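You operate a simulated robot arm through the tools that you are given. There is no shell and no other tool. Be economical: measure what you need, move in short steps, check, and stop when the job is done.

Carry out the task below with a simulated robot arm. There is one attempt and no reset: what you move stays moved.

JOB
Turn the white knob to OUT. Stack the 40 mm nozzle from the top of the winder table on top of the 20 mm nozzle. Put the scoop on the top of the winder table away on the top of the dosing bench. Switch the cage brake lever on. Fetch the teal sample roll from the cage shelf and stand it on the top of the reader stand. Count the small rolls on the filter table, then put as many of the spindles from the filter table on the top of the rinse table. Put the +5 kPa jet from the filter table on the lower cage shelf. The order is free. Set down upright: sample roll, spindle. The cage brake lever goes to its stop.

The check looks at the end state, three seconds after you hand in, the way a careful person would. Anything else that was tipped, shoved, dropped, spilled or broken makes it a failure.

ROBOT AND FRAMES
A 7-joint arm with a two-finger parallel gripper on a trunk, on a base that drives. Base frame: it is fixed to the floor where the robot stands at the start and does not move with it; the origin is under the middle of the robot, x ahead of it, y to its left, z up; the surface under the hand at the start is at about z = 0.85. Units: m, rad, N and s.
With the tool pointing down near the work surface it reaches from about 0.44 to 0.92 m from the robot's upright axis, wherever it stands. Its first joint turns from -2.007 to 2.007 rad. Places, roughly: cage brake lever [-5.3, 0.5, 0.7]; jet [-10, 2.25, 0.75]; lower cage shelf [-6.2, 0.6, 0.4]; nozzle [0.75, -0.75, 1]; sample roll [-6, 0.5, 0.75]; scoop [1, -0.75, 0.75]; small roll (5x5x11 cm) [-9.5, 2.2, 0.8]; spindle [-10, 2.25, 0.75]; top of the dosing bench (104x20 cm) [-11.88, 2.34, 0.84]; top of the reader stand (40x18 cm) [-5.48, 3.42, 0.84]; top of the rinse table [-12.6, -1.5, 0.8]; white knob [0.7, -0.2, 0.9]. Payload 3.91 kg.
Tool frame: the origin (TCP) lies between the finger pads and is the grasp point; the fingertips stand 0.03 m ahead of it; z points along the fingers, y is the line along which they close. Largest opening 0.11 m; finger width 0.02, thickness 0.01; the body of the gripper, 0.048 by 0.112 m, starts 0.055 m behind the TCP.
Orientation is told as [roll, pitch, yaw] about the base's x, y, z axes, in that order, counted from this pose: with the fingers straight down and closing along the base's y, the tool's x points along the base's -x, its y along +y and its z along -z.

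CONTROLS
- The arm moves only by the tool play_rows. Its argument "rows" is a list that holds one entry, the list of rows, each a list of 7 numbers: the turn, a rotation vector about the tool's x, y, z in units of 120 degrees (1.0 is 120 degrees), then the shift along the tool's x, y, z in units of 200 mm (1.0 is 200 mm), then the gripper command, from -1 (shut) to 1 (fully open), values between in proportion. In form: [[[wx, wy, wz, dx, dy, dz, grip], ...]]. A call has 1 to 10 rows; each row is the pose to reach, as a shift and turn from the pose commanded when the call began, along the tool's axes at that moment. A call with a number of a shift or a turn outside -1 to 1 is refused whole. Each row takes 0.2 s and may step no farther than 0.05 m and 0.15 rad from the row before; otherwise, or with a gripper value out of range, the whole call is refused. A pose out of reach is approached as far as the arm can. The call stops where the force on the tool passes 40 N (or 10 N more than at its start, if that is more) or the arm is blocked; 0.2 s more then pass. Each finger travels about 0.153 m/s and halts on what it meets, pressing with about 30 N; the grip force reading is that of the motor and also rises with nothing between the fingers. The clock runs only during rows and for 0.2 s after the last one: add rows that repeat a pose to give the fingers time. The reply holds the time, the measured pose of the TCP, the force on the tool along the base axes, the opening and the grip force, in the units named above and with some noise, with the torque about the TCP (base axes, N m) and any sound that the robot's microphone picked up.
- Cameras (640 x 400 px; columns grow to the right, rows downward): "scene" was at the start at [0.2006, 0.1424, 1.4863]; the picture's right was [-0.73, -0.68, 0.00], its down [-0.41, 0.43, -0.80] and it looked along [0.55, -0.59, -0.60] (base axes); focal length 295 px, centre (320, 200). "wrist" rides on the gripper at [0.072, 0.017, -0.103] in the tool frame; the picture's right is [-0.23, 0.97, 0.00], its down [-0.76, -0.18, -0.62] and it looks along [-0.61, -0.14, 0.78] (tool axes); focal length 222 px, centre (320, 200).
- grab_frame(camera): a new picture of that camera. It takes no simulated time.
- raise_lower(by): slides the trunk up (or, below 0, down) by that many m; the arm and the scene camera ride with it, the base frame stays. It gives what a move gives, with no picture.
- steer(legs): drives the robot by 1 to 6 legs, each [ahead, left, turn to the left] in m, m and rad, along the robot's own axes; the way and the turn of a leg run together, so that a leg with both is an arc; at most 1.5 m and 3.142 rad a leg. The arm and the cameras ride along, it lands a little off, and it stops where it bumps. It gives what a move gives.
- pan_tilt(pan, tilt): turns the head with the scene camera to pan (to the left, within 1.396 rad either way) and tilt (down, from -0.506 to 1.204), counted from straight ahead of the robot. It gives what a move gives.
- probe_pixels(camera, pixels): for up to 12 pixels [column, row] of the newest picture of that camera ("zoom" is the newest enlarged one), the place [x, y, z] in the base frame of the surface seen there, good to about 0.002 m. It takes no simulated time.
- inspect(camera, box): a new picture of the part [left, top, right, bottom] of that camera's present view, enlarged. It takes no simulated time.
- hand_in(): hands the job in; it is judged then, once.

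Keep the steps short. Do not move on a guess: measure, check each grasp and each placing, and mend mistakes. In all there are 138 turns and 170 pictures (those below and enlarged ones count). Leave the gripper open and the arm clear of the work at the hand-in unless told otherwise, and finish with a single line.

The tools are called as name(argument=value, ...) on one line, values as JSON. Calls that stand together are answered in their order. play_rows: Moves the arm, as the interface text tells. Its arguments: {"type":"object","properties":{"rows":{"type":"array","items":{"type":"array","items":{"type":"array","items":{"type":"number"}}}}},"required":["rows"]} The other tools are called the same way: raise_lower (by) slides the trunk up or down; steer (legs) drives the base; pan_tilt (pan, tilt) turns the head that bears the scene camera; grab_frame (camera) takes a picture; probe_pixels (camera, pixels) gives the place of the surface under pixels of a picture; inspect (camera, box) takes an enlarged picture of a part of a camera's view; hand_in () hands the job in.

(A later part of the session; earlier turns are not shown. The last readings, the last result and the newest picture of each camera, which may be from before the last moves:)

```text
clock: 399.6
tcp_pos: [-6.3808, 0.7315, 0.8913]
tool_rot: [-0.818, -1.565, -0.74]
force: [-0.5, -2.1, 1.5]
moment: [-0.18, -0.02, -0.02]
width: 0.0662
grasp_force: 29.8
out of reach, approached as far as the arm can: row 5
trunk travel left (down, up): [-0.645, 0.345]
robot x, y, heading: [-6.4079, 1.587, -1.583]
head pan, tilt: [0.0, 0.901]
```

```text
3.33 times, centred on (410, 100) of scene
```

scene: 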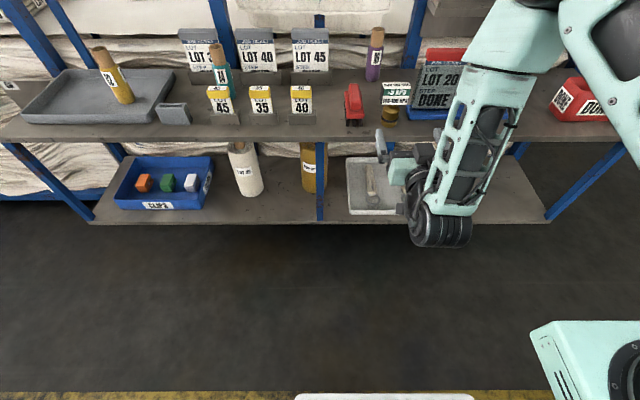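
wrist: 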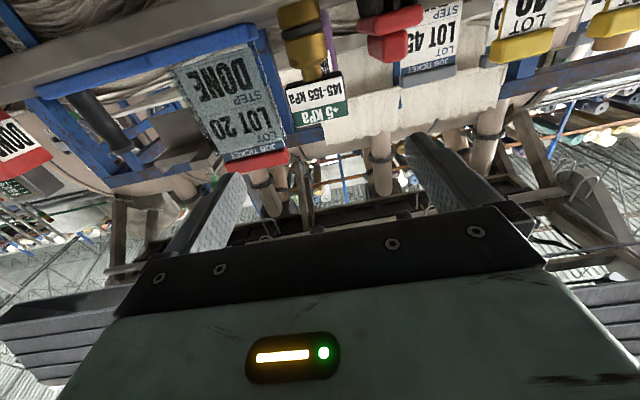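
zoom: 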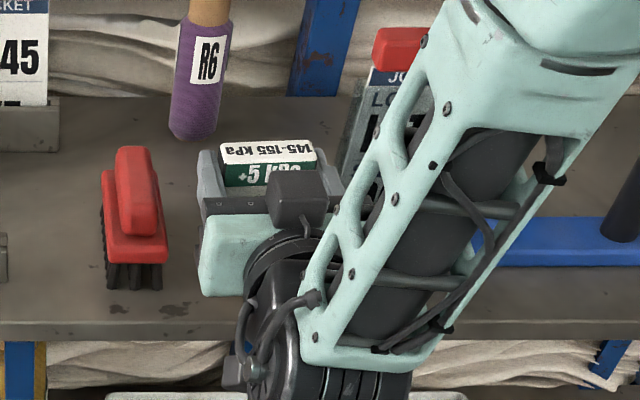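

Gripped (66 mm). I lift 3 cm and pull straight back.

play_rows(rows=[[[0, 0, 0, -0.05, 0, 0, -1], [0, 0, 0, -0.15, 0, 0, -1], [0, 0, 0, -0.2, 0, -0.1, -1], [0, 0, 0, -0.2, 0, -0.3, -1], [0, 0, 0, -0.2, 0, -0.5, -1], [0, 0, 0, -0.2, 0, -0.7, -1], [0, 0, 0, -0.2, 0, -0.9, -1], [0, 0, 0, -0.2, 0, -0.9, -1]]])

grab_frame(camera="scene")

```text
clock: 401.4
tcp_pos: [-6.387, 0.9113, 0.9311]
tool_rot: [-0.512, -1.565, -1.034]
force: [-1.0, -0.5, -3.9]
moment: [0.05, 0.0, 0.0]
width: 0.0659
grasp_force: 29.8
trunk travel left (down, up): [-0.645, 0.345]
robot x, y, heading: [-6.4088, 1.5862, -1.572]
head pan, tilt: [0.0, 0.901]
```

```text
43 pictures are left
```

scene: 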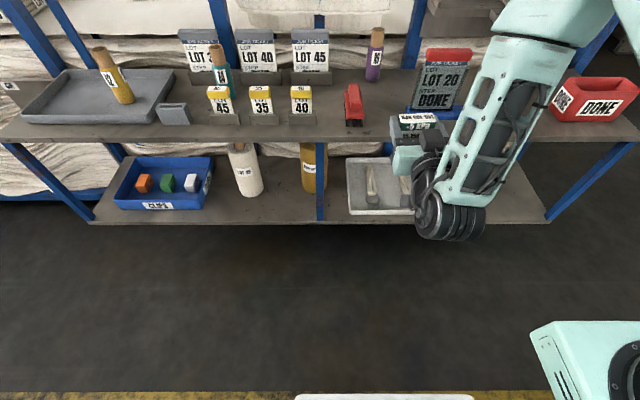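

Jet is held upright with a horizontal tool. Before lowering, I probe the forearm's position to be sure it won't meet the upper shelf.

probe_pixels(camera="scene", pixels=[[465, 180], [480, 110], [510, 70], [530, 40], [560, 60], [440, 215], [430, 140], [405, 160], [420, 120], [500, 30], [395, 130], [262, 185]])

```text
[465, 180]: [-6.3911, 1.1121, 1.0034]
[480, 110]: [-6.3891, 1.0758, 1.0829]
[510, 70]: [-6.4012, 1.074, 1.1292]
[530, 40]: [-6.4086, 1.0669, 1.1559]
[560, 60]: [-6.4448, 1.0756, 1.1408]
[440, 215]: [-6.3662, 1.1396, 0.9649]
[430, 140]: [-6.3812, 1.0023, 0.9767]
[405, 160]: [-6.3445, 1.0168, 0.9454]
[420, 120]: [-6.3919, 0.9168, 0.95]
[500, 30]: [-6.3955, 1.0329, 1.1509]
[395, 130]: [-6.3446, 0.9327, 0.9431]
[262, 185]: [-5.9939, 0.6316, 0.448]
```

The forearm stays outside the shelf front. I strafe left 0.312 m and lower the trunk 0.40 m.

steer(legs=[[0, 0.312, 0]])

raise_lower(by=-0.395)

grab_frame(camera="scene")

```text
clock: 403.5
tcp_pos: [-6.071, 0.9103, 0.9315]
tool_rot: [-0.525, -1.565, -1.024]
force: [-0.3, -1.2, -4.2]
moment: [0.0, 0.0, 0.01]
width: 0.066
grasp_force: 30.4
trunk travel left (down, up): [-0.645, 0.345]
robot x, y, heading: [-6.0878, 1.5799, -1.575]
head pan, tilt: [0.0, 0.901]
```

```text
clock: 407.3
tcp_pos: [-6.07, 0.9096, 0.5355]
tool_rot: [-0.512, -1.566, -1.034]
force: [-0.3, -0.1, -6.1]
moment: [0.05, 0.03, 0.01]
width: 0.0658
grasp_force: 30.2
trunk travel left (down, up): [-0.25, 0.74]
robot x, y, heading: [-6.09, 1.5811, -1.577]
head pan, tilt: [0.0, 0.901]
```

```text
42 pictures are left
```

scene: 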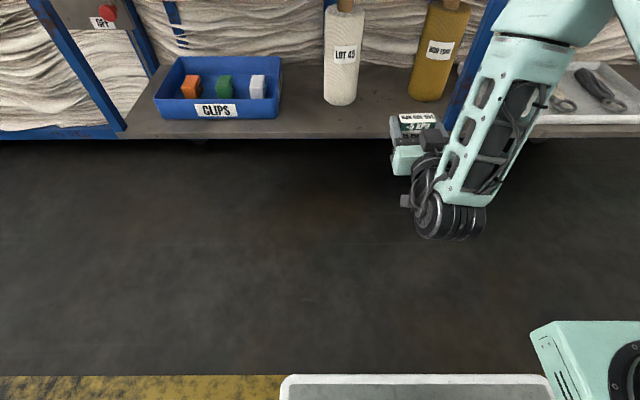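

probe_pixels(camera="scene", pixels=[[412, 85], [428, 95], [440, 95], [358, 95], [342, 100], [385, 110], [385, 132], [400, 120], [452, 110], [470, 40]])

```text
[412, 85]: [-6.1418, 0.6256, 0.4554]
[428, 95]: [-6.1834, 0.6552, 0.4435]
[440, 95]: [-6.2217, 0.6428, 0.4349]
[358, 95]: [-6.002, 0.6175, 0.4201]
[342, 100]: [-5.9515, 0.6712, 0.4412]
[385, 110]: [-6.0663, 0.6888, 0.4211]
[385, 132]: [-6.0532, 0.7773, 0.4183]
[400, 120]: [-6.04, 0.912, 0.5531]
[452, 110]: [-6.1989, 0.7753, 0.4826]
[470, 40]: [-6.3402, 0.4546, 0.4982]
```

Gap is clear (white bottle to x -6.00, brown from -6.14, fronts at y≈0.66). I push the jet in to y≈0.742.

play_rows(rows=[[[0, 0, 0, 0, 0, 0.2, -1], [0, 0, 0, 0, 0, 0.4, -1], [0, 0, 0, 0, 0, 0.6, -1], [0, 0, 0, 0, 0, 0.75, -1], [0, 0, 0, 0, 0, 0.83, -1], [0, 0, 0, 0, 0, 0.83, -1]]])

grab_frame(camera="scene")

```text
clock: 408.7
tcp_pos: [-6.0671, 0.7424, 0.5342]
tool_rot: [-0.587, -1.565, -0.963]
force: [-0.1, 0.3, -4.9]
moment: [0.01, -0.01, -0.03]
width: 0.066
grasp_force: 30.4
trunk travel left (down, up): [-0.25, 0.74]
robot x, y, heading: [-6.0866, 1.5783, -1.573]
head pan, tilt: [0.0, 0.901]
```

```text
41 pictures are left
```

scene: 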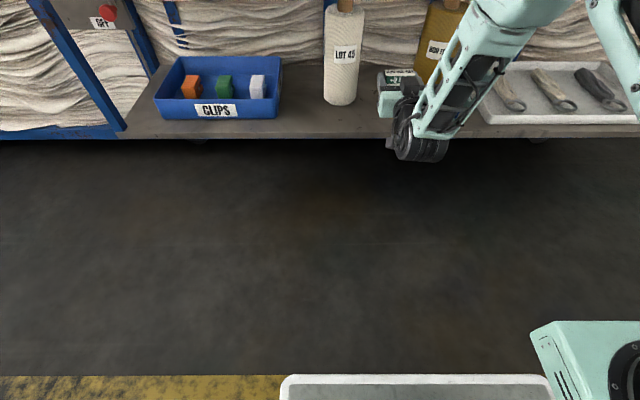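

Inside. I lower the last ~2.3 cm gently.

play_rows(rows=[[[0, 0, 0, 0.06, 0, 0, -1], [0, 0, 0, 0.1, 0, 0, -1], [0, 0, 0, 0.115, 0, 0, -1], [0, 0, 0, 0.122, 0, 0, -1], [0, 0, 0, 0.122, 0, 0, -1]]])

inspect(camera="scene", box=[330, 40, 470, 170])

```text
clock: 409.9
tcp_pos: [-6.0667, 0.7427, 0.5107]
tool_rot: [-0.63, -1.564, -0.925]
force: [-0.1, 0.0, -4.0]
moment: [0.03, 0.0, -0.05]
width: 0.0657
grasp_force: 30.7
trunk travel left (down, up): [-0.25, 0.74]
robot x, y, heading: [-6.0876, 1.5812, -1.575]
head pan, tilt: [0.0, 0.901]
```

```text
3.08 times, centred on (400, 105) of scene
```

zoom: 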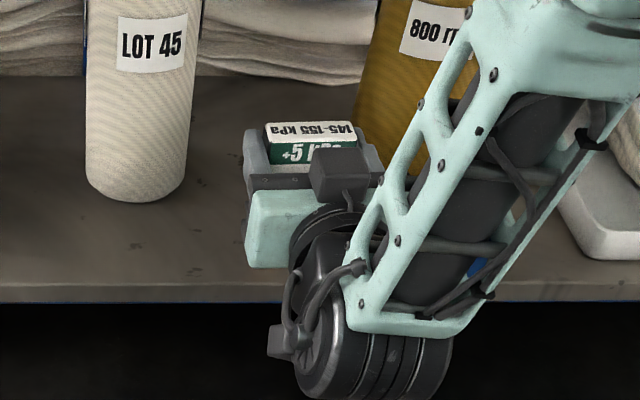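

No contact yet; a few more millimetres.

play_rows(rows=[[[0, 0, 0, 0.01, 0, 0, -1], [0, 0, 0, 0.018, 0, 0, -1], [0, 0, 0, 0.018, 0, 0, -1]]])

```text
clock: 410.7
tcp_pos: [-6.0671, 0.7432, 0.5106]
tool_rot: [-1.709, -1.568, 0.153]
force: [-3.2, 2.7, 15.1]
moment: [0.1, -0.13, 0.04]
width: 0.0659
grasp_force: 30.4
trunk travel left (down, up): [-0.25, 0.74]
robot x, y, heading: [-6.0887, 1.5848, -1.578]
head pan, tilt: [0.0, 0.901]
```

Contact (15 N). I open slowly and pull straight back.

play_rows(rows=[[[0, 0, 0, -0.006, 0, 0, -1], [0, 0, 0, -0.006, 0, 0, 0.25], [0, 0, 0, -0.006, 0, 0, 0.4], [0, 0, 0, -0.006, 0, 0, 0.5], [0, 0, 0, -0.006, 0, 0, 0.5], [0, 0, 0, -0.006, 0, -0.15, 0.5], [0, 0, 0, -0.006, 0, -0.35, 0.5], [0, 0, 0, -0.006, 0, -0.55, 0.5], [0, 0, 0, -0.006, 0, -0.75, 0.7], [0, 0, 0, -0.006, 0, -0.9, 0.9]]])

inspect(camera="scene", box=[300, 20, 500, 200])

```text
clock: 412.9
tcp_pos: [-6.0691, 0.925, 0.5105]
tool_rot: [-0.578, -1.565, -0.97]
force: [0.5, -0.4, -0.2]
moment: [0.0, 0.01, -0.04]
width: 0.1043
grasp_force: 0.0
trunk travel left (down, up): [-0.25, 0.74]
robot x, y, heading: [-6.0904, 1.5824, -1.577]
head pan, tilt: [0.0, 0.901]
```

```text
2.22 times, centred on (400, 110) of scene
```

zoom: 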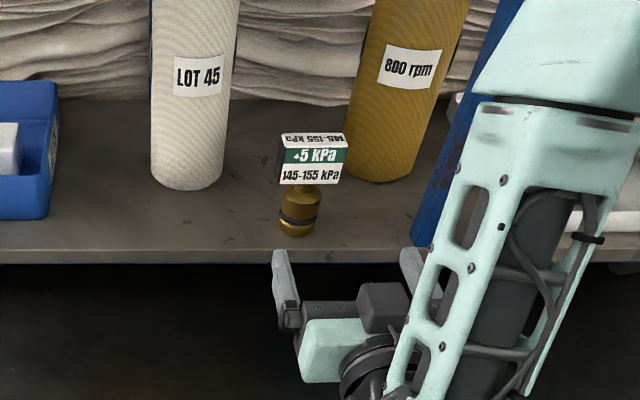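

The jet stands upright on the lower shelf. I raise the trunk and turn the tool back to vertical.

raise_lower(by=0.6)

play_rows(rows=[[[0, 0.071, 0, 0, 0, 0, 1], [0, 0.142, 0, 0, 0, 0, 1], [0, 0.213, 0, 0, 0, 0, 1], [0, 0.284, 0, 0, 0, 0, 1], [0, 0.355, 0, 0, 0, 0, 1], [0, 0.426, 0, 0, 0, 0, 1], [0, 0.497, 0, 0, 0, 0, 1], [0, 0.568, 0, 0, 0, 0, 1], [0, 0.639, 0, 0, 0, 0, 1], [0, 0.71, 0, 0, 0, 0, 1]]])

pan_tilt(pan=0.2, tilt=0.8)

grab_frame(camera="scene")

```text
refused: 0.6 is not a number from -0.4 to 0.4
```

```text
clock: 415.1
tcp_pos: [-6.0708, 0.9241, 0.5095]
tool_rot: [-0.002, -0.081, -1.55]
force: [0.2, 0.7, -0.1]
moment: [-0.03, 0.01, 0.01]
width: 0.11
grasp_force: 0.1
trunk travel left (down, up): [-0.25, 0.74]
robot x, y, heading: [-6.0882, 1.5809, -1.58]
head pan, tilt: [0.0, 0.901]
```

```text
clock: 415.9
tcp_pos: [-6.0706, 0.9225, 0.5103]
tool_rot: [-0.003, -0.08, -1.548]
force: [0.1, -0.3, 0.2]
moment: [-0.02, 0.02, -0.02]
width: 0.1099
grasp_force: 0.2
trunk travel left (down, up): [-0.25, 0.74]
robot x, y, heading: [-6.0906, 1.5849, -1.575]
head pan, tilt: [0.201, 0.799]
```

```text
38 pictures are left
```

scene: 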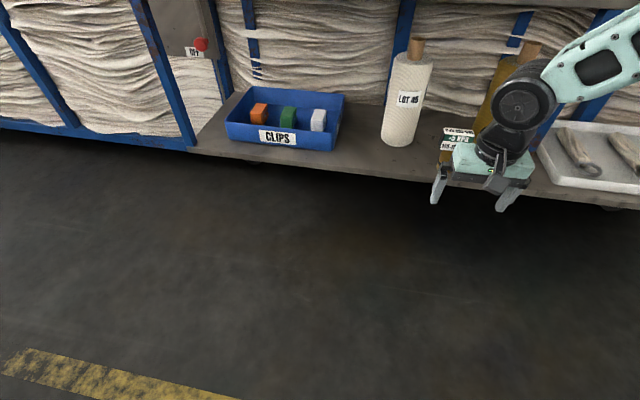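

No harm done: tool is vertical and outside the shelf. I raise the trunk in two steps and look at the upper shelf.

raise_lower(by=0.4)

raise_lower(by=0.3)

grab_frame(camera="scene")

```text
clock: 419.7
tcp_pos: [-6.0703, 0.9231, 0.9093]
tool_rot: [-0.002, -0.08, -1.548]
force: [0.5, 0.6, -0.3]
moment: [0.02, -0.04, 0.0]
width: 0.1102
grasp_force: 0.1
trunk travel left (down, up): [-0.65, 0.34]
robot x, y, heading: [-6.0874, 1.5845, -1.572]
head pan, tilt: [0.201, 0.799]
```

```text
clock: 422.7
tcp_pos: [-6.0715, 0.9233, 1.2096]
tool_rot: [-0.002, -0.081, -1.548]
force: [-0.4, 0.0, -0.6]
moment: [-0.01, 0.0, 0.01]
width: 0.11
grasp_force: 0.0
trunk travel left (down, up): [-0.95, 0.04]
robot x, y, heading: [-6.0914, 1.587, -1.577]
head pan, tilt: [0.201, 0.799]
```

```text
37 pictures are left
```

scene: 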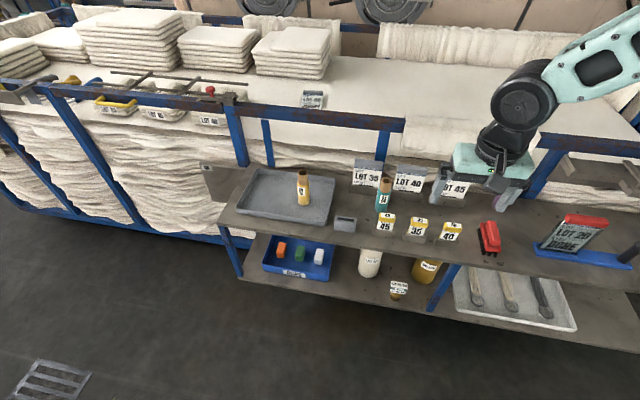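

I zoom on the teal roll and measure it; also look at the brake lever plate near (205,170).

inspect(camera="scene", box=[345, 150, 475, 245])

probe_pixels(camera="zoom", pixels=[[198, 122], [178, 125], [216, 128], [195, 155], [170, 200], [212, 205], [190, 250], [190, 290], [100, 135], [310, 140], [205, 310], [250, 200]])

inspect(camera="scene", box=[180, 70, 280, 250])

```text
4.21 times, centred on (410, 198) of scene
```

zoom: 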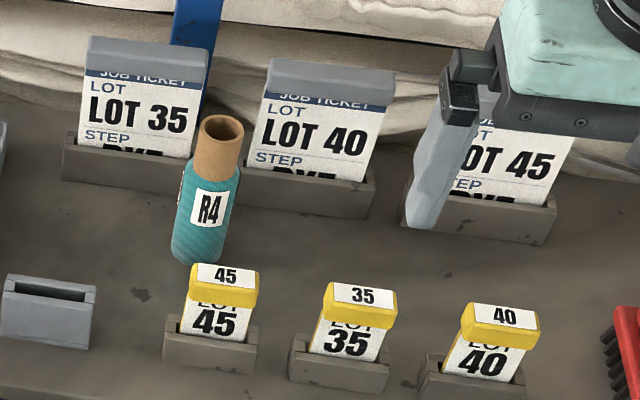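

```text
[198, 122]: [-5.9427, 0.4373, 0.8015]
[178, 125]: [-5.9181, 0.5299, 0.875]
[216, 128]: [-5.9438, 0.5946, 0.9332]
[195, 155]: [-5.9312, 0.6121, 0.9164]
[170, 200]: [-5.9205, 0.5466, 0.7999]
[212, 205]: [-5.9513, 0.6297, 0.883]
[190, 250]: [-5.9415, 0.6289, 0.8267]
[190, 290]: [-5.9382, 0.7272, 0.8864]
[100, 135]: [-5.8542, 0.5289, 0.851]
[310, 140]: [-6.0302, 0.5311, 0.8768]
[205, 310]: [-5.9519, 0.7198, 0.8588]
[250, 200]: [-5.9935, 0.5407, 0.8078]
```

```text
2.22 times, centred on (230, 160) of scene
```

zoom: 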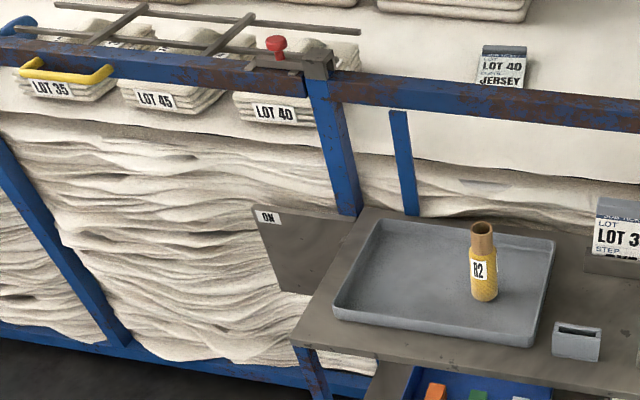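

Teal roll R4: centre ≈(-5.944,0.605), z 0.80–0.935. I drive 0.25 ahead and move the gripper above it, straightening the tool.

steer(legs=[[0.25, 0, 0]])

play_rows(rows=[[[0, 0.02, 0, -0.1, 0.15, 0, 1], [0, 0.038, 0, -0.2, 0.3, 0.05, 1], [0, 0.038, 0, -0.25, 0.45, 0.15, 1], [0, 0.038, 0, -0.295, 0.625, 0.25, 1], [0, 0.038, 0, -0.295, 0.625, 0.45, 1], [0, 0.038, 0, -0.295, 0.625, 0.62, 1], [0, 0.038, 0, -0.295, 0.625, 0.62, 1]]])

grab_frame(camera="wrist")

```text
clock: 424.5
tcp_pos: [-6.0723, 0.667, 1.2097]
tool_rot: [-0.001, -0.08, -1.548]
force: [-0.1, 0.0, -0.8]
moment: [-0.02, 0.0, 0.03]
width: 0.11
grasp_force: 0.0
trunk travel left (down, up): [-0.95, 0.04]
robot x, y, heading: [-6.0919, 1.3261, -1.579]
head pan, tilt: [0.201, 0.799]
```

```text
clock: 426.1
tcp_pos: [-5.9461, 0.601, 1.0894]
tool_rot: [-0.002, 0.0, -1.549]
force: [0.1, 0.1, 0.4]
moment: [0.0, 0.03, -0.01]
width: 0.1099
grasp_force: 0.1
trunk travel left (down, up): [-0.95, 0.04]
robot x, y, heading: [-6.0918, 1.3245, -1.579]
head pan, tilt: [0.201, 0.799]
```

```text
34 pictures are left
```

wrist: 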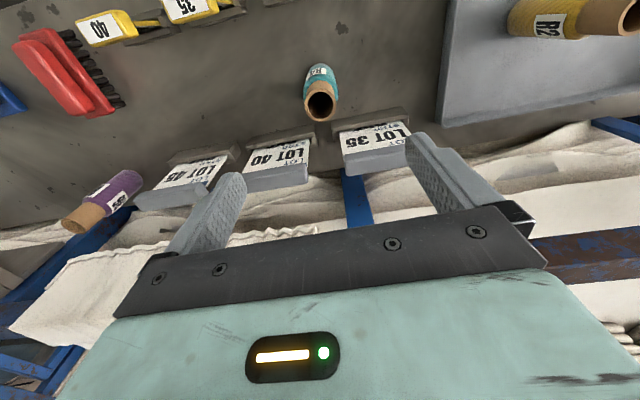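

probe_pixels(camera="wrist", pixels=[[319, 84], [305, 102], [333, 104], [319, 119], [307, 80], [336, 80], [372, 165], [285, 180]])

```text
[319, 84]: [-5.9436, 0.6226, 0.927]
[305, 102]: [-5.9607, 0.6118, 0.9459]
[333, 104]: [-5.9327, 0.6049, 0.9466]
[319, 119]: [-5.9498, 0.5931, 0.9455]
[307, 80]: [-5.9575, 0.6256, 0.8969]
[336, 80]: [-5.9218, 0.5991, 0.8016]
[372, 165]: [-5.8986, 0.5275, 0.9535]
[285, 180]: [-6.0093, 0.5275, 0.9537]
```

Roll top 0.946, centre (-5.946,0.608). Descend to TCP 0.900 and close.

play_rows(rows=[[[0, 0, 0, 0.035, 0, 0.15, 1], [0, 0, 0, 0.035, 0, 0.35, 1], [0, 0, 0, 0.035, 0, 0.55, 1], [0, 0, 0, 0.035, 0, 0.75, 1], [0, 0, 0, 0.035, 0, 0.945, 1], [0, 0, 0, 0.035, 0, 0.945, 0.4], [0, 0, 0, 0.035, 0, 0.945, -0.2], [0, 0, 0, 0.035, 0, 0.945, -1], [0, 0, 0, 0.035, 0, 0.945, -1], [0, 0, 0, 0.035, 0, 0.945, -1]]])

play_rows(rows=[[[0, 0, 0, 0, 0, -0.05, -1], [0, 0, 0, 0, 0, -0.2, -1], [0, 0, 0, 0, 0, -0.4, -1], [0, 0, 0, 0, 0, -0.6, -1], [0, 0, 0, 0, 0, -0.8, -1], [0, 0, 0, 0, 0, -1, -1], [0, 0, 0, 0.2, 0, -1, -1], [0, 0, 0, 0.4, 0, -1, -1]]])

grab_frame(camera="scene")

```text
clock: 428.3
tcp_pos: [-5.9482, 0.607, 0.9007]
tool_rot: [-0.002, -0.001, -1.55]
force: [0.5, 0.2, -0.6]
moment: [-0.01, 0.04, 0.01]
width: 0.043
grasp_force: 29.3
trunk travel left (down, up): [-0.95, 0.04]
robot x, y, heading: [-6.0914, 1.3283, -1.58]
head pan, tilt: [0.201, 0.799]
```

```text
clock: 430.1
tcp_pos: [-5.9469, 0.6878, 1.1]
tool_rot: [-0.003, 0.001, -1.548]
force: [0.2, 0.2, -1.5]
moment: [0.02, -0.04, -0.01]
width: 0.0431
grasp_force: 30.4
trunk travel left (down, up): [-0.95, 0.04]
robot x, y, heading: [-6.0924, 1.3284, -1.576]
head pan, tilt: [0.201, 0.799]
```

```text
33 pictures are left
```

scene: 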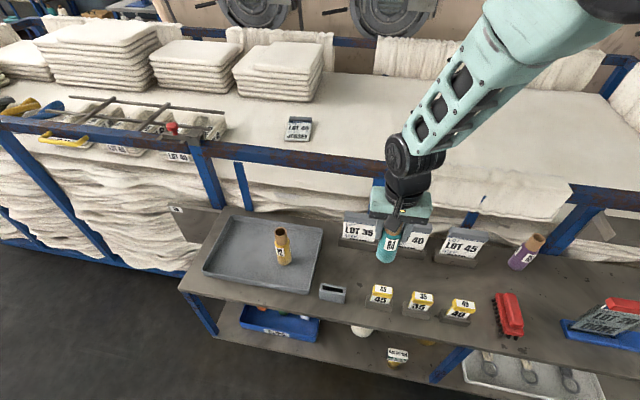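

Roll held (43 mm). I back off 0.2 m, turn round to +y and look for the reader stand.

steer(legs=[[-0.2, 0, 0], [0, 0, 3.141]])

pan_tilt(pan=-0.1, tilt=0.4)

grab_frame(camera="scene")

```text
clock: 439.1
tcp_pos: [-6.2563, 2.1567, 1.1023]
tool_rot: [-0.002, 0.0, 1.626]
force: [-0.7, 0.2, -1.1]
moment: [0.0, -0.01, 0.0]
width: 0.043
grasp_force: 30.1
trunk travel left (down, up): [-0.95, 0.04]
robot x, y, heading: [-6.0874, 1.5243, 1.596]
head pan, tilt: [0.201, 0.799]
```

```text
clock: 440.0
tcp_pos: [-6.2556, 2.1569, 1.1008]
tool_rot: [-0.001, 0.0, 1.626]
force: [0.2, 0.7, -1.1]
moment: [-0.03, 0.0, 0.0]
width: 0.0427
grasp_force: 30.3
trunk travel left (down, up): [-0.95, 0.04]
robot x, y, heading: [-6.0922, 1.5269, 1.597]
head pan, tilt: [-0.099, 0.4]
```

```text
32 pictures are left
```

scene: 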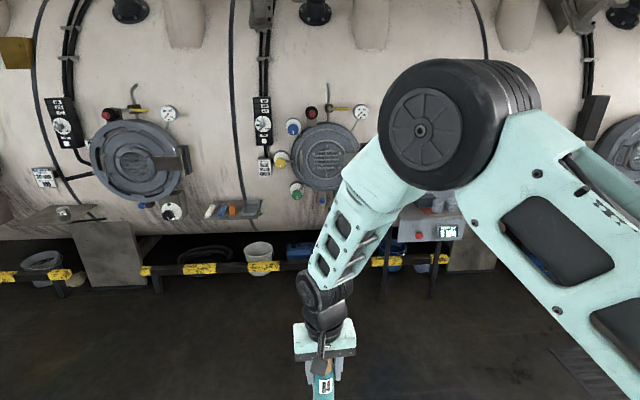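

The stand is at about (440,225), behind a yellow-black barrier. I drive ahead 0.6 and right 0.5, lower the arm out of view isn't needed; then probe.

probe_pixels(camera="scene", pixels=[[410, 235], [447, 231], [385, 260], [435, 265], [200, 268], [255, 265], [432, 295], [385, 298], [460, 210], [380, 215]])

steer(legs=[[0, -0.55, 0], [0.3, 0, 0]])

pan_tilt(pan=0.0, tilt=0.55)

grab_frame(camera="scene")

```text
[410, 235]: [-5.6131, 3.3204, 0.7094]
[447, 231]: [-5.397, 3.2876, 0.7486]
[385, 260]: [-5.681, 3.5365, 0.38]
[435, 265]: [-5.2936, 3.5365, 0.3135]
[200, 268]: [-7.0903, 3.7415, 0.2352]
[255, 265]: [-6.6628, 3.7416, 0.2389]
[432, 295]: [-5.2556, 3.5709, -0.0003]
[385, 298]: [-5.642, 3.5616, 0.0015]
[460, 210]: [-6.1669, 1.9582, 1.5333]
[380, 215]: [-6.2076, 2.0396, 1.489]
```

```text
clock: 444.8
tcp_pos: [-5.7205, 2.4678, 1.0997]
tool_rot: [-0.003, 0.001, 1.629]
force: [0.1, -0.7, -0.9]
moment: [0.01, -0.02, -0.02]
width: 0.0431
grasp_force: 30.0
trunk travel left (down, up): [-0.95, 0.04]
robot x, y, heading: [-5.5521, 1.8319, 1.602]
head pan, tilt: [-0.099, 0.4]
```

```text
clock: 445.5
tcp_pos: [-5.7184, 2.4682, 1.1007]
tool_rot: [-0.001, 0.002, 1.628]
force: [0.4, 0.4, -1.5]
moment: [-0.02, 0.0, -0.02]
width: 0.0428
grasp_force: 29.9
trunk travel left (down, up): [-0.95, 0.04]
robot x, y, heading: [-5.5509, 1.8363, 1.603]
head pan, tilt: [0.0, 0.55]
```

```text
31 pictures are left
```

scene: 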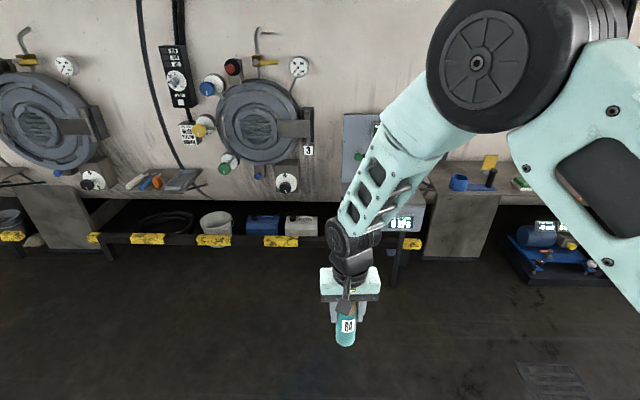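

I drive 0.75 ahead toward the stand, then look down on it.

steer(legs=[[0.72, 0, 0]])

pan_tilt(pan=-0.1, tilt=0.8)

grab_frame(camera="scene")

```text
clock: 449.4
tcp_pos: [-5.7212, 3.186, 1.1009]
tool_rot: [-0.002, 0.0, 1.61]
force: [-1.3, 0.4, -0.6]
moment: [-0.01, 0.0, -0.01]
width: 0.0428
grasp_force: 30.3
trunk travel left (down, up): [-0.95, 0.04]
robot x, y, heading: [-5.5637, 2.5513, 1.584]
head pan, tilt: [0.0, 0.55]
```

```text
clock: 450.2
tcp_pos: [-5.7219, 3.1851, 1.0997]
tool_rot: [-0.004, 0.001, 1.608]
force: [0.0, -0.2, -1.1]
moment: [0.03, 0.05, 0.0]
width: 0.043
grasp_force: 29.7
trunk travel left (down, up): [-0.95, 0.04]
robot x, y, heading: [-5.5745, 2.552, 1.584]
head pan, tilt: [-0.099, 0.799]
```

```text
30 pictures are left
```

scene: 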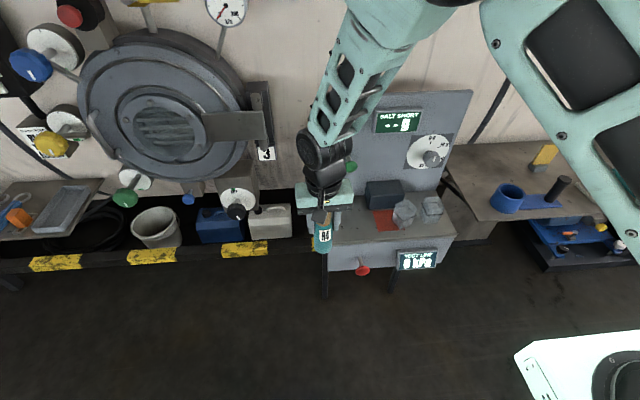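

I zoom on the stand's top and probe free places.

inspect(camera="scene", box=[300, 160, 480, 290])

probe_pixels(camera="zoom", pixels=[[200, 250], [140, 270], [240, 255], [320, 260], [400, 245], [540, 235], [300, 210], [250, 215], [380, 175], [470, 170], [190, 200], [165, 240]])

```text
3.08 times, centred on (390, 225) of scene
```

zoom: 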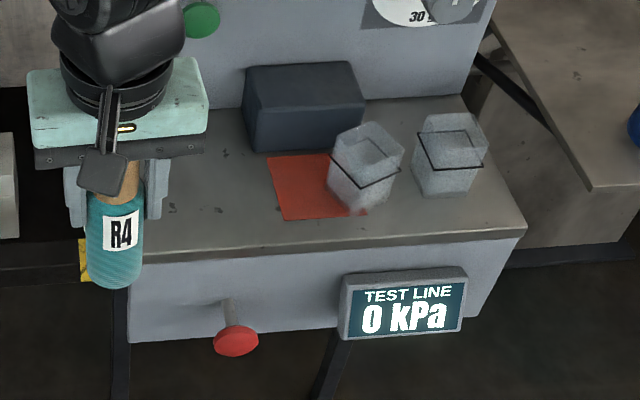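

```text
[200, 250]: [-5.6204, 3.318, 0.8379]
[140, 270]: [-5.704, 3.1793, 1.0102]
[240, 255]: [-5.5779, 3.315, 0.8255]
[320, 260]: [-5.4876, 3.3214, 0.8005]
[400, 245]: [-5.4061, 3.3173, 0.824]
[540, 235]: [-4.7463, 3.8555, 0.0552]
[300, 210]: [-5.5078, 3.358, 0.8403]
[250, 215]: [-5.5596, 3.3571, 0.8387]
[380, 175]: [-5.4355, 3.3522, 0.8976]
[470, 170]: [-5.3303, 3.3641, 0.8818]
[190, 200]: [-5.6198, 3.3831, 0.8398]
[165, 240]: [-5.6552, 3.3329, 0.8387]
```

Stand top z≈0.839; the left part around (-5.63,3.39) is free. I move there and lower to 1 cm above.

play_rows(rows=[[[0, 0, 0, -0.2, -0.1, 0, -1], [0, 0, 0, -0.4, -0.2, 0, -1], [0, 0, 0, -0.6, -0.3, 0, -1], [0, 0, 0, -0.8, -0.4, 0, -1], [0, 0, 0, -1.0, -0.497, 0, -1], [0, 0, 0, -1.0, -0.497, 0.2, -1], [0, 0, 0, -1.0, -0.497, 0.4, -1], [0, 0, 0, -1.0, -0.497, 0.6, -1], [0, 0, 0, -1.0, -0.497, 0.74, -1], [0, 0, 0, -1.0, -0.497, 0.74, -1]]])

inspect(camera="scene", box=[300, 140, 460, 260])

```text
clock: 452.4
tcp_pos: [-5.6297, 3.3894, 0.953]
tool_rot: [-0.001, 0.001, 1.608]
force: [-1.0, 0.2, -1.0]
moment: [0.02, 0.03, 0.04]
width: 0.0428
grasp_force: 30.4
trunk travel left (down, up): [-0.95, 0.04]
robot x, y, heading: [-5.5689, 2.5516, 1.579]
head pan, tilt: [-0.099, 0.799]
```

```text
3.33 times, centred on (380, 200) of scene
5 turns are left
```

zoom: 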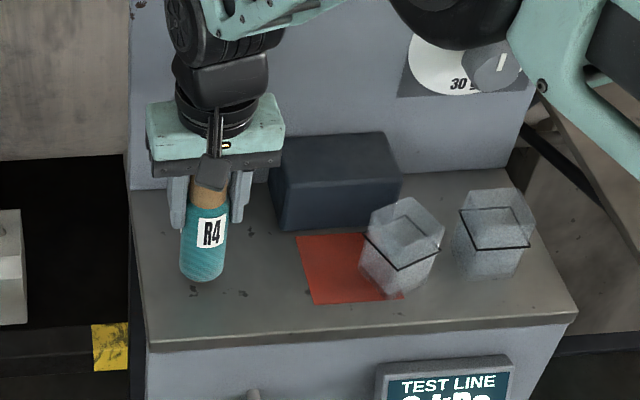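

Only 5 turns are left, so I batch: lower and release the roll, retreat, drive back to the brake lever, and take pictures with a probe grid around the lever's expected place.

play_rows(rows=[[[0, 0, 0, 0, 0, 0.04, -1], [0, 0, 0, 0, 0, 0.06, -1], [0, 0, 0, 0, 0, 0.066, -1], [0, 0, 0, 0, 0, 0.066, -0.1], [0, 0, 0, 0, 0, 0.066, 0.05], [0, 0, 0, 0, 0, 0.066, 0.2], [0, 0, 0, 0, 0, 0.066, 0.25], [0, 0, 0, 0, 0, -0.1, 0.25], [0, 0, 0, 0, 0, -0.3, 0.25], [0, 0, 0, 0, 0, -0.5, 0.25]]])

play_rows(rows=[[[0, 0, 0, 0, 0, -0.2, 0.25], [0, 0, 0, 0, 0, -0.4, 0], [0, 0, 0, 0.2, 0, -0.4, -0.5], [0, 0, 0, 0.4, 0, -0.4, -1], [0, 0, 0, 0.6, 0, -0.4, -1], [0, 0, 0, 0.8, 0, -0.4, -1], [0, 0, 0, 1.0, 0, -0.4, -1]]])

inspect(camera="scene", box=[300, 140, 460, 260])

steer(legs=[[-1.1, 0, 0], [0, 0, 3.141], [0.25, 0.07, 0]])

pan_tilt(pan=0.0, tilt=1.0)

grab_frame(camera="scene")

inspect(camera="scene", box=[200, 160, 400, 320])

probe_pixels(camera="zoom", pixels=[[120, 80], [220, 80], [320, 80], [420, 80], [120, 170], [220, 170], [320, 170], [420, 170], [120, 260], [220, 260], [320, 260], [420, 260]])

probe_pixels(camera="zoom", pixels=[[170, 125], [270, 125], [370, 125], [470, 125], [170, 215], [270, 215], [370, 215], [470, 215], [170, 305], [270, 305], [370, 305], [470, 305]])

grab_frame(camera="wrist")

```text
clock: 454.6
tcp_pos: [-5.6304, 3.391, 1.0519]
tool_rot: [-0.004, -0.001, 1.61]
force: [-0.2, 0.9, -0.2]
moment: [-0.03, 0.02, 0.01]
width: 0.0686
grasp_force: 0.0
trunk travel left (down, up): [-0.95, 0.04]
robot x, y, heading: [-5.5675, 2.5487, 1.581]
head pan, tilt: [-0.099, 0.799]
```

```text
clock: 456.2
tcp_pos: [-5.6237, 3.1892, 1.1352]
tool_rot: [-0.001, 0.0, 1.608]
force: [-0.3, 0.5, -1.0]
moment: [-0.04, 0.0, 0.04]
width: 0.0001
grasp_force: 29.9
trunk travel left (down, up): [-0.95, 0.04]
robot x, y, heading: [-5.5674, 2.5508, 1.583]
head pan, tilt: [-0.099, 0.799]
```

```text
3.33 times, centred on (380, 200) of scene
```

zoom: 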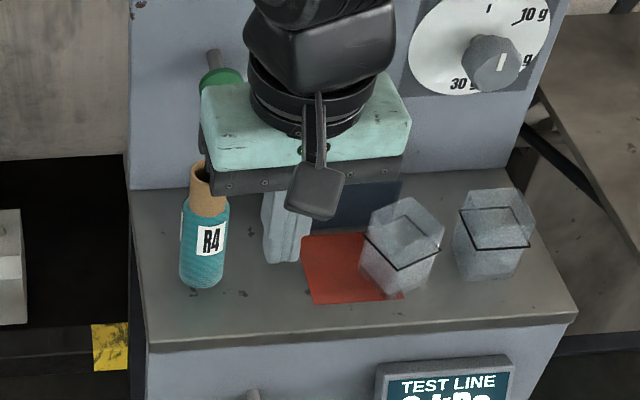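

```text
clock: 470.7
tcp_pos: [-5.439, 0.5519, 1.1359]
tool_rot: [-0.003, 0.0, -1.538]
force: [0.0, 0.5, 0.5]
moment: [0.01, -0.01, -0.01]
width: 0.0003
grasp_force: 29.9
trunk travel left (down, up): [-0.95, 0.04]
robot x, y, heading: [-5.4904, 1.1924, -1.572]
head pan, tilt: [-0.099, 0.799]
```

```text
clock: 471.4
tcp_pos: [-5.4401, 0.552, 1.1355]
tool_rot: [-0.004, 0.0, -1.54]
force: [0.2, -0.4, -0.8]
moment: [0.03, -0.01, 0.03]
width: 0.0
grasp_force: 30.0
trunk travel left (down, up): [-0.95, 0.04]
robot x, y, heading: [-5.4928, 1.188, -1.57]
head pan, tilt: [0.0, 1.0]
```

```text
26 pictures are left
```

scene: 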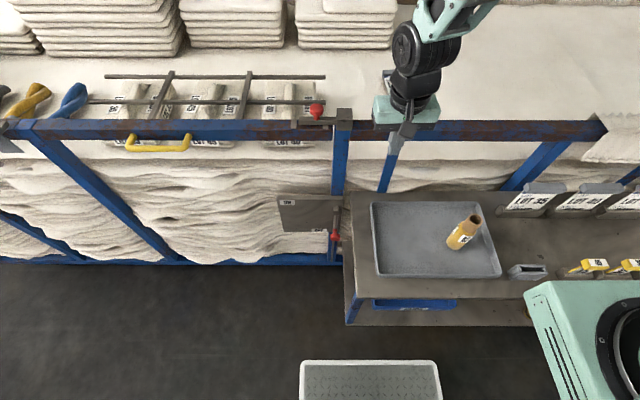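

```text
2.50 times, centred on (300, 240) of scene
```

zoom: 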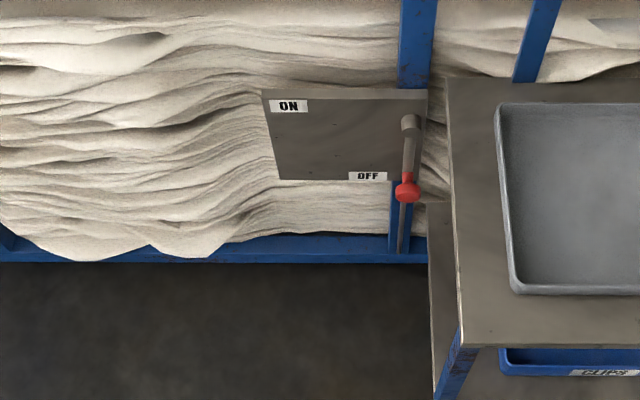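

```text
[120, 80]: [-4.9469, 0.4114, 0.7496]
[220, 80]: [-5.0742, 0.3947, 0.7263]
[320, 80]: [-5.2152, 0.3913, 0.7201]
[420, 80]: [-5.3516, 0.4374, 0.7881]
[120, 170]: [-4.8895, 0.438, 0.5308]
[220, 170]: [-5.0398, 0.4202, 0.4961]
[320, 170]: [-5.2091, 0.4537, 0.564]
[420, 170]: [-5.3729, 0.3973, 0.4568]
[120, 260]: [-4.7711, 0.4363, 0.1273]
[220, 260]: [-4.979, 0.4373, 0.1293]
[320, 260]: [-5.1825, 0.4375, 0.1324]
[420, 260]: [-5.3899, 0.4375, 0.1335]
```

```text
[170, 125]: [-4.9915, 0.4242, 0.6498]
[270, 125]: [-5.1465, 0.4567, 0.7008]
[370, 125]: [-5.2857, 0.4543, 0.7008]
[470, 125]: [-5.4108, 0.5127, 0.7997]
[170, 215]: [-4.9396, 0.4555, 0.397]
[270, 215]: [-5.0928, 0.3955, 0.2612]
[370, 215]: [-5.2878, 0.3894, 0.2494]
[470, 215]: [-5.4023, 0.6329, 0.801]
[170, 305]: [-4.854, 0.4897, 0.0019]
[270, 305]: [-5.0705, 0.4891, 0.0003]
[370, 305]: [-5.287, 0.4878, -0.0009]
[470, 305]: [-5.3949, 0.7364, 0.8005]
```

```text
24 pictures are left
4 turns are left
```

wrist: 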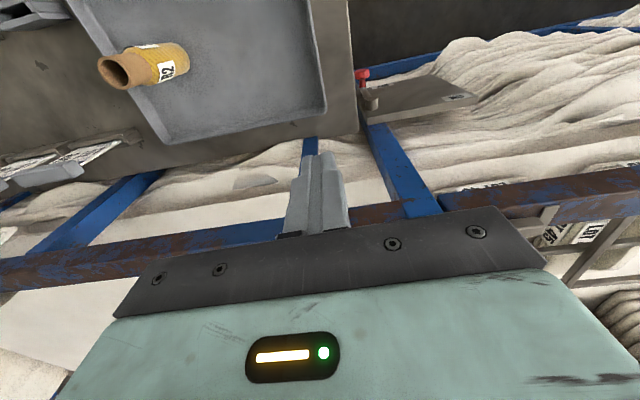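

The roll stands on the reader stand. The lever hangs down (OFF, red knob at zoom (407,190)) with its pivot at (410,122); ON is 90° to the left. I probe it, then reposition: shift left, turn the tool horizontal, lower the trunk, and look again.

probe_pixels(camera="zoom", pixels=[[410, 122], [403, 122], [416, 122], [409, 150], [407, 165], [407, 182], [407, 195], [397, 190], [417, 190], [407, 200], [288, 106], [368, 176]])

steer(legs=[[-0.14, 0.19, 0]])

play_rows(rows=[[[0, -0.07, 0, 0, 0, -0.05, 1], [0, -0.14, 0, 0, 0, -0.1, 1], [0, -0.21, 0, 0, 0, -0.15, 1], [0, -0.28, 0, 0, 0, -0.2, 1], [0, -0.35, 0, 0, 0, -0.25, 1], [0, -0.42, 0, 0, 0, -0.3, 1], [0, -0.49, 0, 0, 0, -0.33, 1], [0, -0.56, 0, 0, 0, -0.35, 1], [0, -0.63, 0, 0, 0, -0.37, 1], [0, -0.7, 0, 0, 0, -0.375, 1]]])

raise_lower(by=-0.4)

raise_lower(by=-0.18)

pan_tilt(pan=-0.2, tilt=0.5)

grab_frame(camera="scene")

inspect(camera="scene", box=[260, 110, 480, 280])

grab_frame(camera="wrist")

```text
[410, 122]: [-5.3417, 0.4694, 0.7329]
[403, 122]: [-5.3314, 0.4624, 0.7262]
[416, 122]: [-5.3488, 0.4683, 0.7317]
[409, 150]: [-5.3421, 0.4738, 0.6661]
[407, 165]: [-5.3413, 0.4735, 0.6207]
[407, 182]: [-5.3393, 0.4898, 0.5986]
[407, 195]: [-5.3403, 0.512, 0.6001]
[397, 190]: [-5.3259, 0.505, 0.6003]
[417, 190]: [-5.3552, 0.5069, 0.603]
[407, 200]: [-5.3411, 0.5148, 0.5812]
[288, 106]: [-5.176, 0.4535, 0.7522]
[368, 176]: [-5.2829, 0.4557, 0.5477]
```

```text
clock: 473.2
tcp_pos: [-5.2557, 0.6906, 1.135]
tool_rot: [-0.001, 0.0, -1.546]
force: [-1.0, 0.1, -0.5]
moment: [0.03, -0.01, 0.03]
width: 0.0
grasp_force: 30.5
trunk travel left (down, up): [-0.95, 0.04]
robot x, y, heading: [-5.3034, 1.3267, -1.572]
head pan, tilt: [0.0, 1.0]
```

```text
clock: 475.4
tcp_pos: [-5.2555, 0.6921, 1.2109]
tool_rot: [-0.024, -1.468, -1.525]
force: [0.2, -0.3, -0.1]
moment: [-0.01, -0.02, 0.01]
width: 0.11
grasp_force: 0.1
trunk travel left (down, up): [-0.95, 0.04]
robot x, y, heading: [-5.3022, 1.3279, -1.575]
head pan, tilt: [0.0, 1.0]
```

```text
clock: 479.2
tcp_pos: [-5.2557, 0.6906, 0.8101]
tool_rot: [-0.025, -1.466, -1.522]
force: [0.5, -0.2, 0.1]
moment: [0.0, -0.02, 0.02]
width: 0.11
grasp_force: 0.0
trunk travel left (down, up): [-0.55, 0.44]
robot x, y, heading: [-5.2988, 1.3288, -1.574]
head pan, tilt: [0.0, 1.0]
```

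```text
clock: 481.2
tcp_pos: [-5.256, 0.6913, 0.631]
tool_rot: [-0.024, -1.466, -1.521]
force: [-0.2, -0.6, -0.6]
moment: [0.0, 0.03, 0.02]
width: 0.1099
grasp_force: 0.1
trunk travel left (down, up): [-0.37, 0.62]
robot x, y, heading: [-5.3022, 1.3259, -1.581]
head pan, tilt: [0.0, 1.0]
```

```text
clock: 482.1
tcp_pos: [-5.2562, 0.6916, 0.6314]
tool_rot: [-0.026, -1.467, -1.523]
force: [0.1, 0.3, 0.7]
moment: [-0.02, -0.02, 0.02]
width: 0.1098
grasp_force: 0.1
trunk travel left (down, up): [-0.37, 0.62]
robot x, y, heading: [-5.2999, 1.3285, -1.576]
head pan, tilt: [-0.201, 0.499]
```

```text
23 pictures are left
```

scene: 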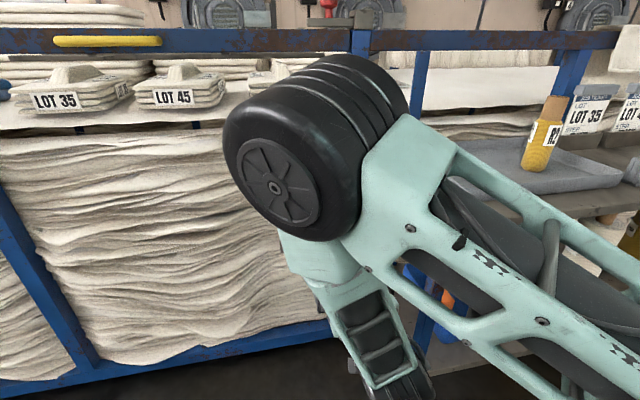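

```text
2.35 times, centred on (370, 195) of scene
```

zoom: 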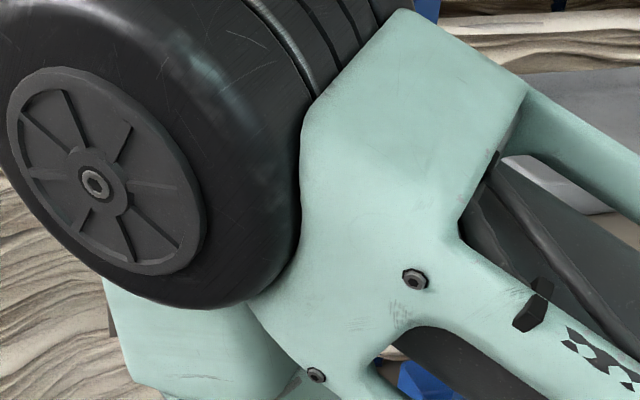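

```text
21 pictures are left
3 turns are left
```

wrist: 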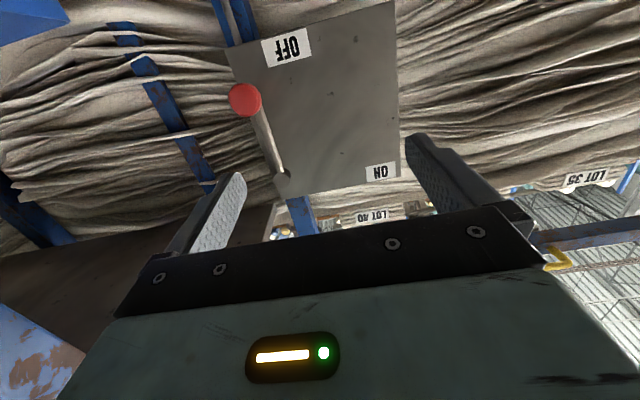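

I have the lever's geometry: pivot (-5.341, z 0.73), knob (-5.340, y≈0.50, z 0.60), radius 0.13. I approach with open fingers offset left, close on the knob, and follow the arc 90° to ON until the stop.

play_rows(rows=[[[0.035, 0, 0, 0.02, -0.14, 0, 1], [0.0716, 0, 0, 0.04, -0.281, 0.05, 1], [0.0716, 0, 0, 0.055, -0.281, 0.25, 1], [0.0716, 0, 0, 0.055, -0.281, 0.45, 1], [0.0716, 0, 0, 0.055, -0.281, 0.65, 1], [0.0716, 0, 0, 0.055, -0.281, 0.8, 1], [0.0716, 0, 0, 0.055, -0.281, 0.872, 1], [0.0716, 0, 0, 0.055, -0.281, 0.872, 1]]])

grab_frame(camera="wrist")

play_rows(rows=[[[0, 0, 0, 0, 0, 0, 0.5], [0, 0, 0, 0, 0, 0, 0], [0, 0, 0, 0, 0, 0, -0.5], [0, 0, 0, 0, 0, 0, -1], [0, 0, 0, 0, 0, 0, -1]]])

grab_frame(camera="wrist")

play_rows(rows=[[[0, 0, 0, -0.038, 0.109, -0.018, -1], [0, 0, 0, -0.105, 0.225, -0.04, -1], [0, 0, 0, -0.197, 0.323, -0.062, -1], [0, 0, 0, -0.306, 0.4, -0.083, -1], [0, 0, 0, -0.419, 0.449, -0.101, -1], [0, 0, 0, -0.529, 0.475, -0.116, -1], [0, 0, 0, -0.618, 0.481, -0.126, -1], [0, 0, 0, -0.698, 0.476, -0.134, -1], [0, 0, 0, -0.698, 0.476, -0.134, -1]]])

grab_frame(camera="wrist")

probe_pixels(camera="wrist", pixels=[[320, 150], [320, 120], [300, 150], [340, 150], [280, 120], [260, 150], [240, 120], [320, 90], [280, 90], [360, 120], [400, 120], [200, 120]])

```text
clock: 483.9
tcp_pos: [-5.3071, 0.5161, 0.6006]
tool_rot: [-0.179, -1.466, -1.52]
force: [-0.9, 0.5, -0.3]
moment: [-0.02, 0.01, 0.01]
width: 0.1099
grasp_force: 0.1
trunk travel left (down, up): [-0.37, 0.62]
robot x, y, heading: [-5.3077, 1.3278, -1.576]
head pan, tilt: [-0.201, 0.499]
```

```text
20 pictures are left
```

wrist: 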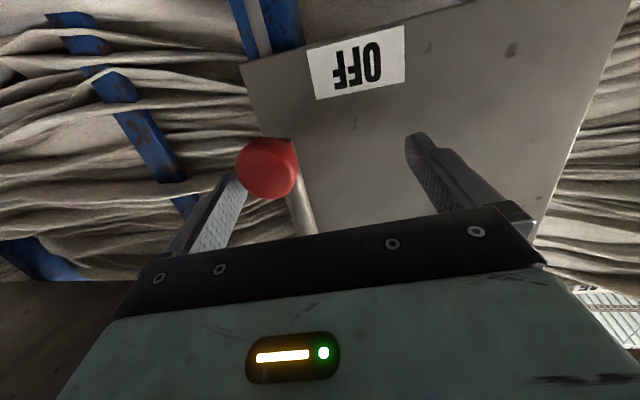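

```text
clock: 485.1
tcp_pos: [-5.308, 0.5167, 0.601]
tool_rot: [-0.174, -1.467, -1.522]
force: [-4.0, 1.3, 2.3]
moment: [0.01, -0.2, 0.01]
width: 0.0369
grasp_force: 45.0
trunk travel left (down, up): [-0.37, 0.62]
robot x, y, heading: [-5.3031, 1.3266, -1.572]
head pan, tilt: [-0.201, 0.499]
```

```text
19 pictures are left
```

wrist: 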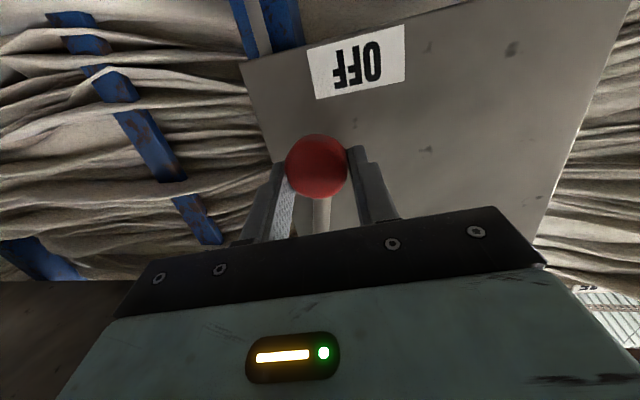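

```text
clock: 487.1
tcp_pos: [-5.2103, 0.5161, 0.7434]
tool_rot: [-0.171, -1.466, -1.522]
force: [-0.4, 0.2, -0.4]
moment: [0.0, -0.02, -0.02]
width: 0.0
grasp_force: 37.6
trunk travel left (down, up): [-0.37, 0.62]
robot x, y, heading: [-5.3017, 1.327, -1.574]
head pan, tilt: [-0.201, 0.499]
```

```text
18 pictures are left
```

wrist: 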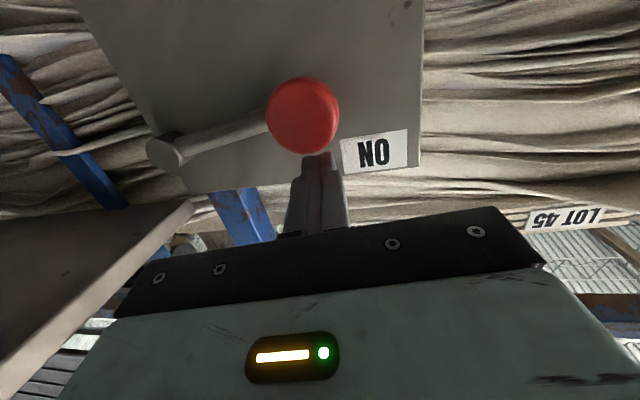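

```text
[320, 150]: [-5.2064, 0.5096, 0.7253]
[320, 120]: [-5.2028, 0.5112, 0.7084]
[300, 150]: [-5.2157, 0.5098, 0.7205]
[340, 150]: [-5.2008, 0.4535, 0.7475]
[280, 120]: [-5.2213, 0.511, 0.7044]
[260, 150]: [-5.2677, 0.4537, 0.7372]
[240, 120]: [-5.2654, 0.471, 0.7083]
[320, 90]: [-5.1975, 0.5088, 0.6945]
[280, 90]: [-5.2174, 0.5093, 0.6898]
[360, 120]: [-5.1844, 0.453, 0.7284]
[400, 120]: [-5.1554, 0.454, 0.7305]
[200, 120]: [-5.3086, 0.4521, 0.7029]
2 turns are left
```

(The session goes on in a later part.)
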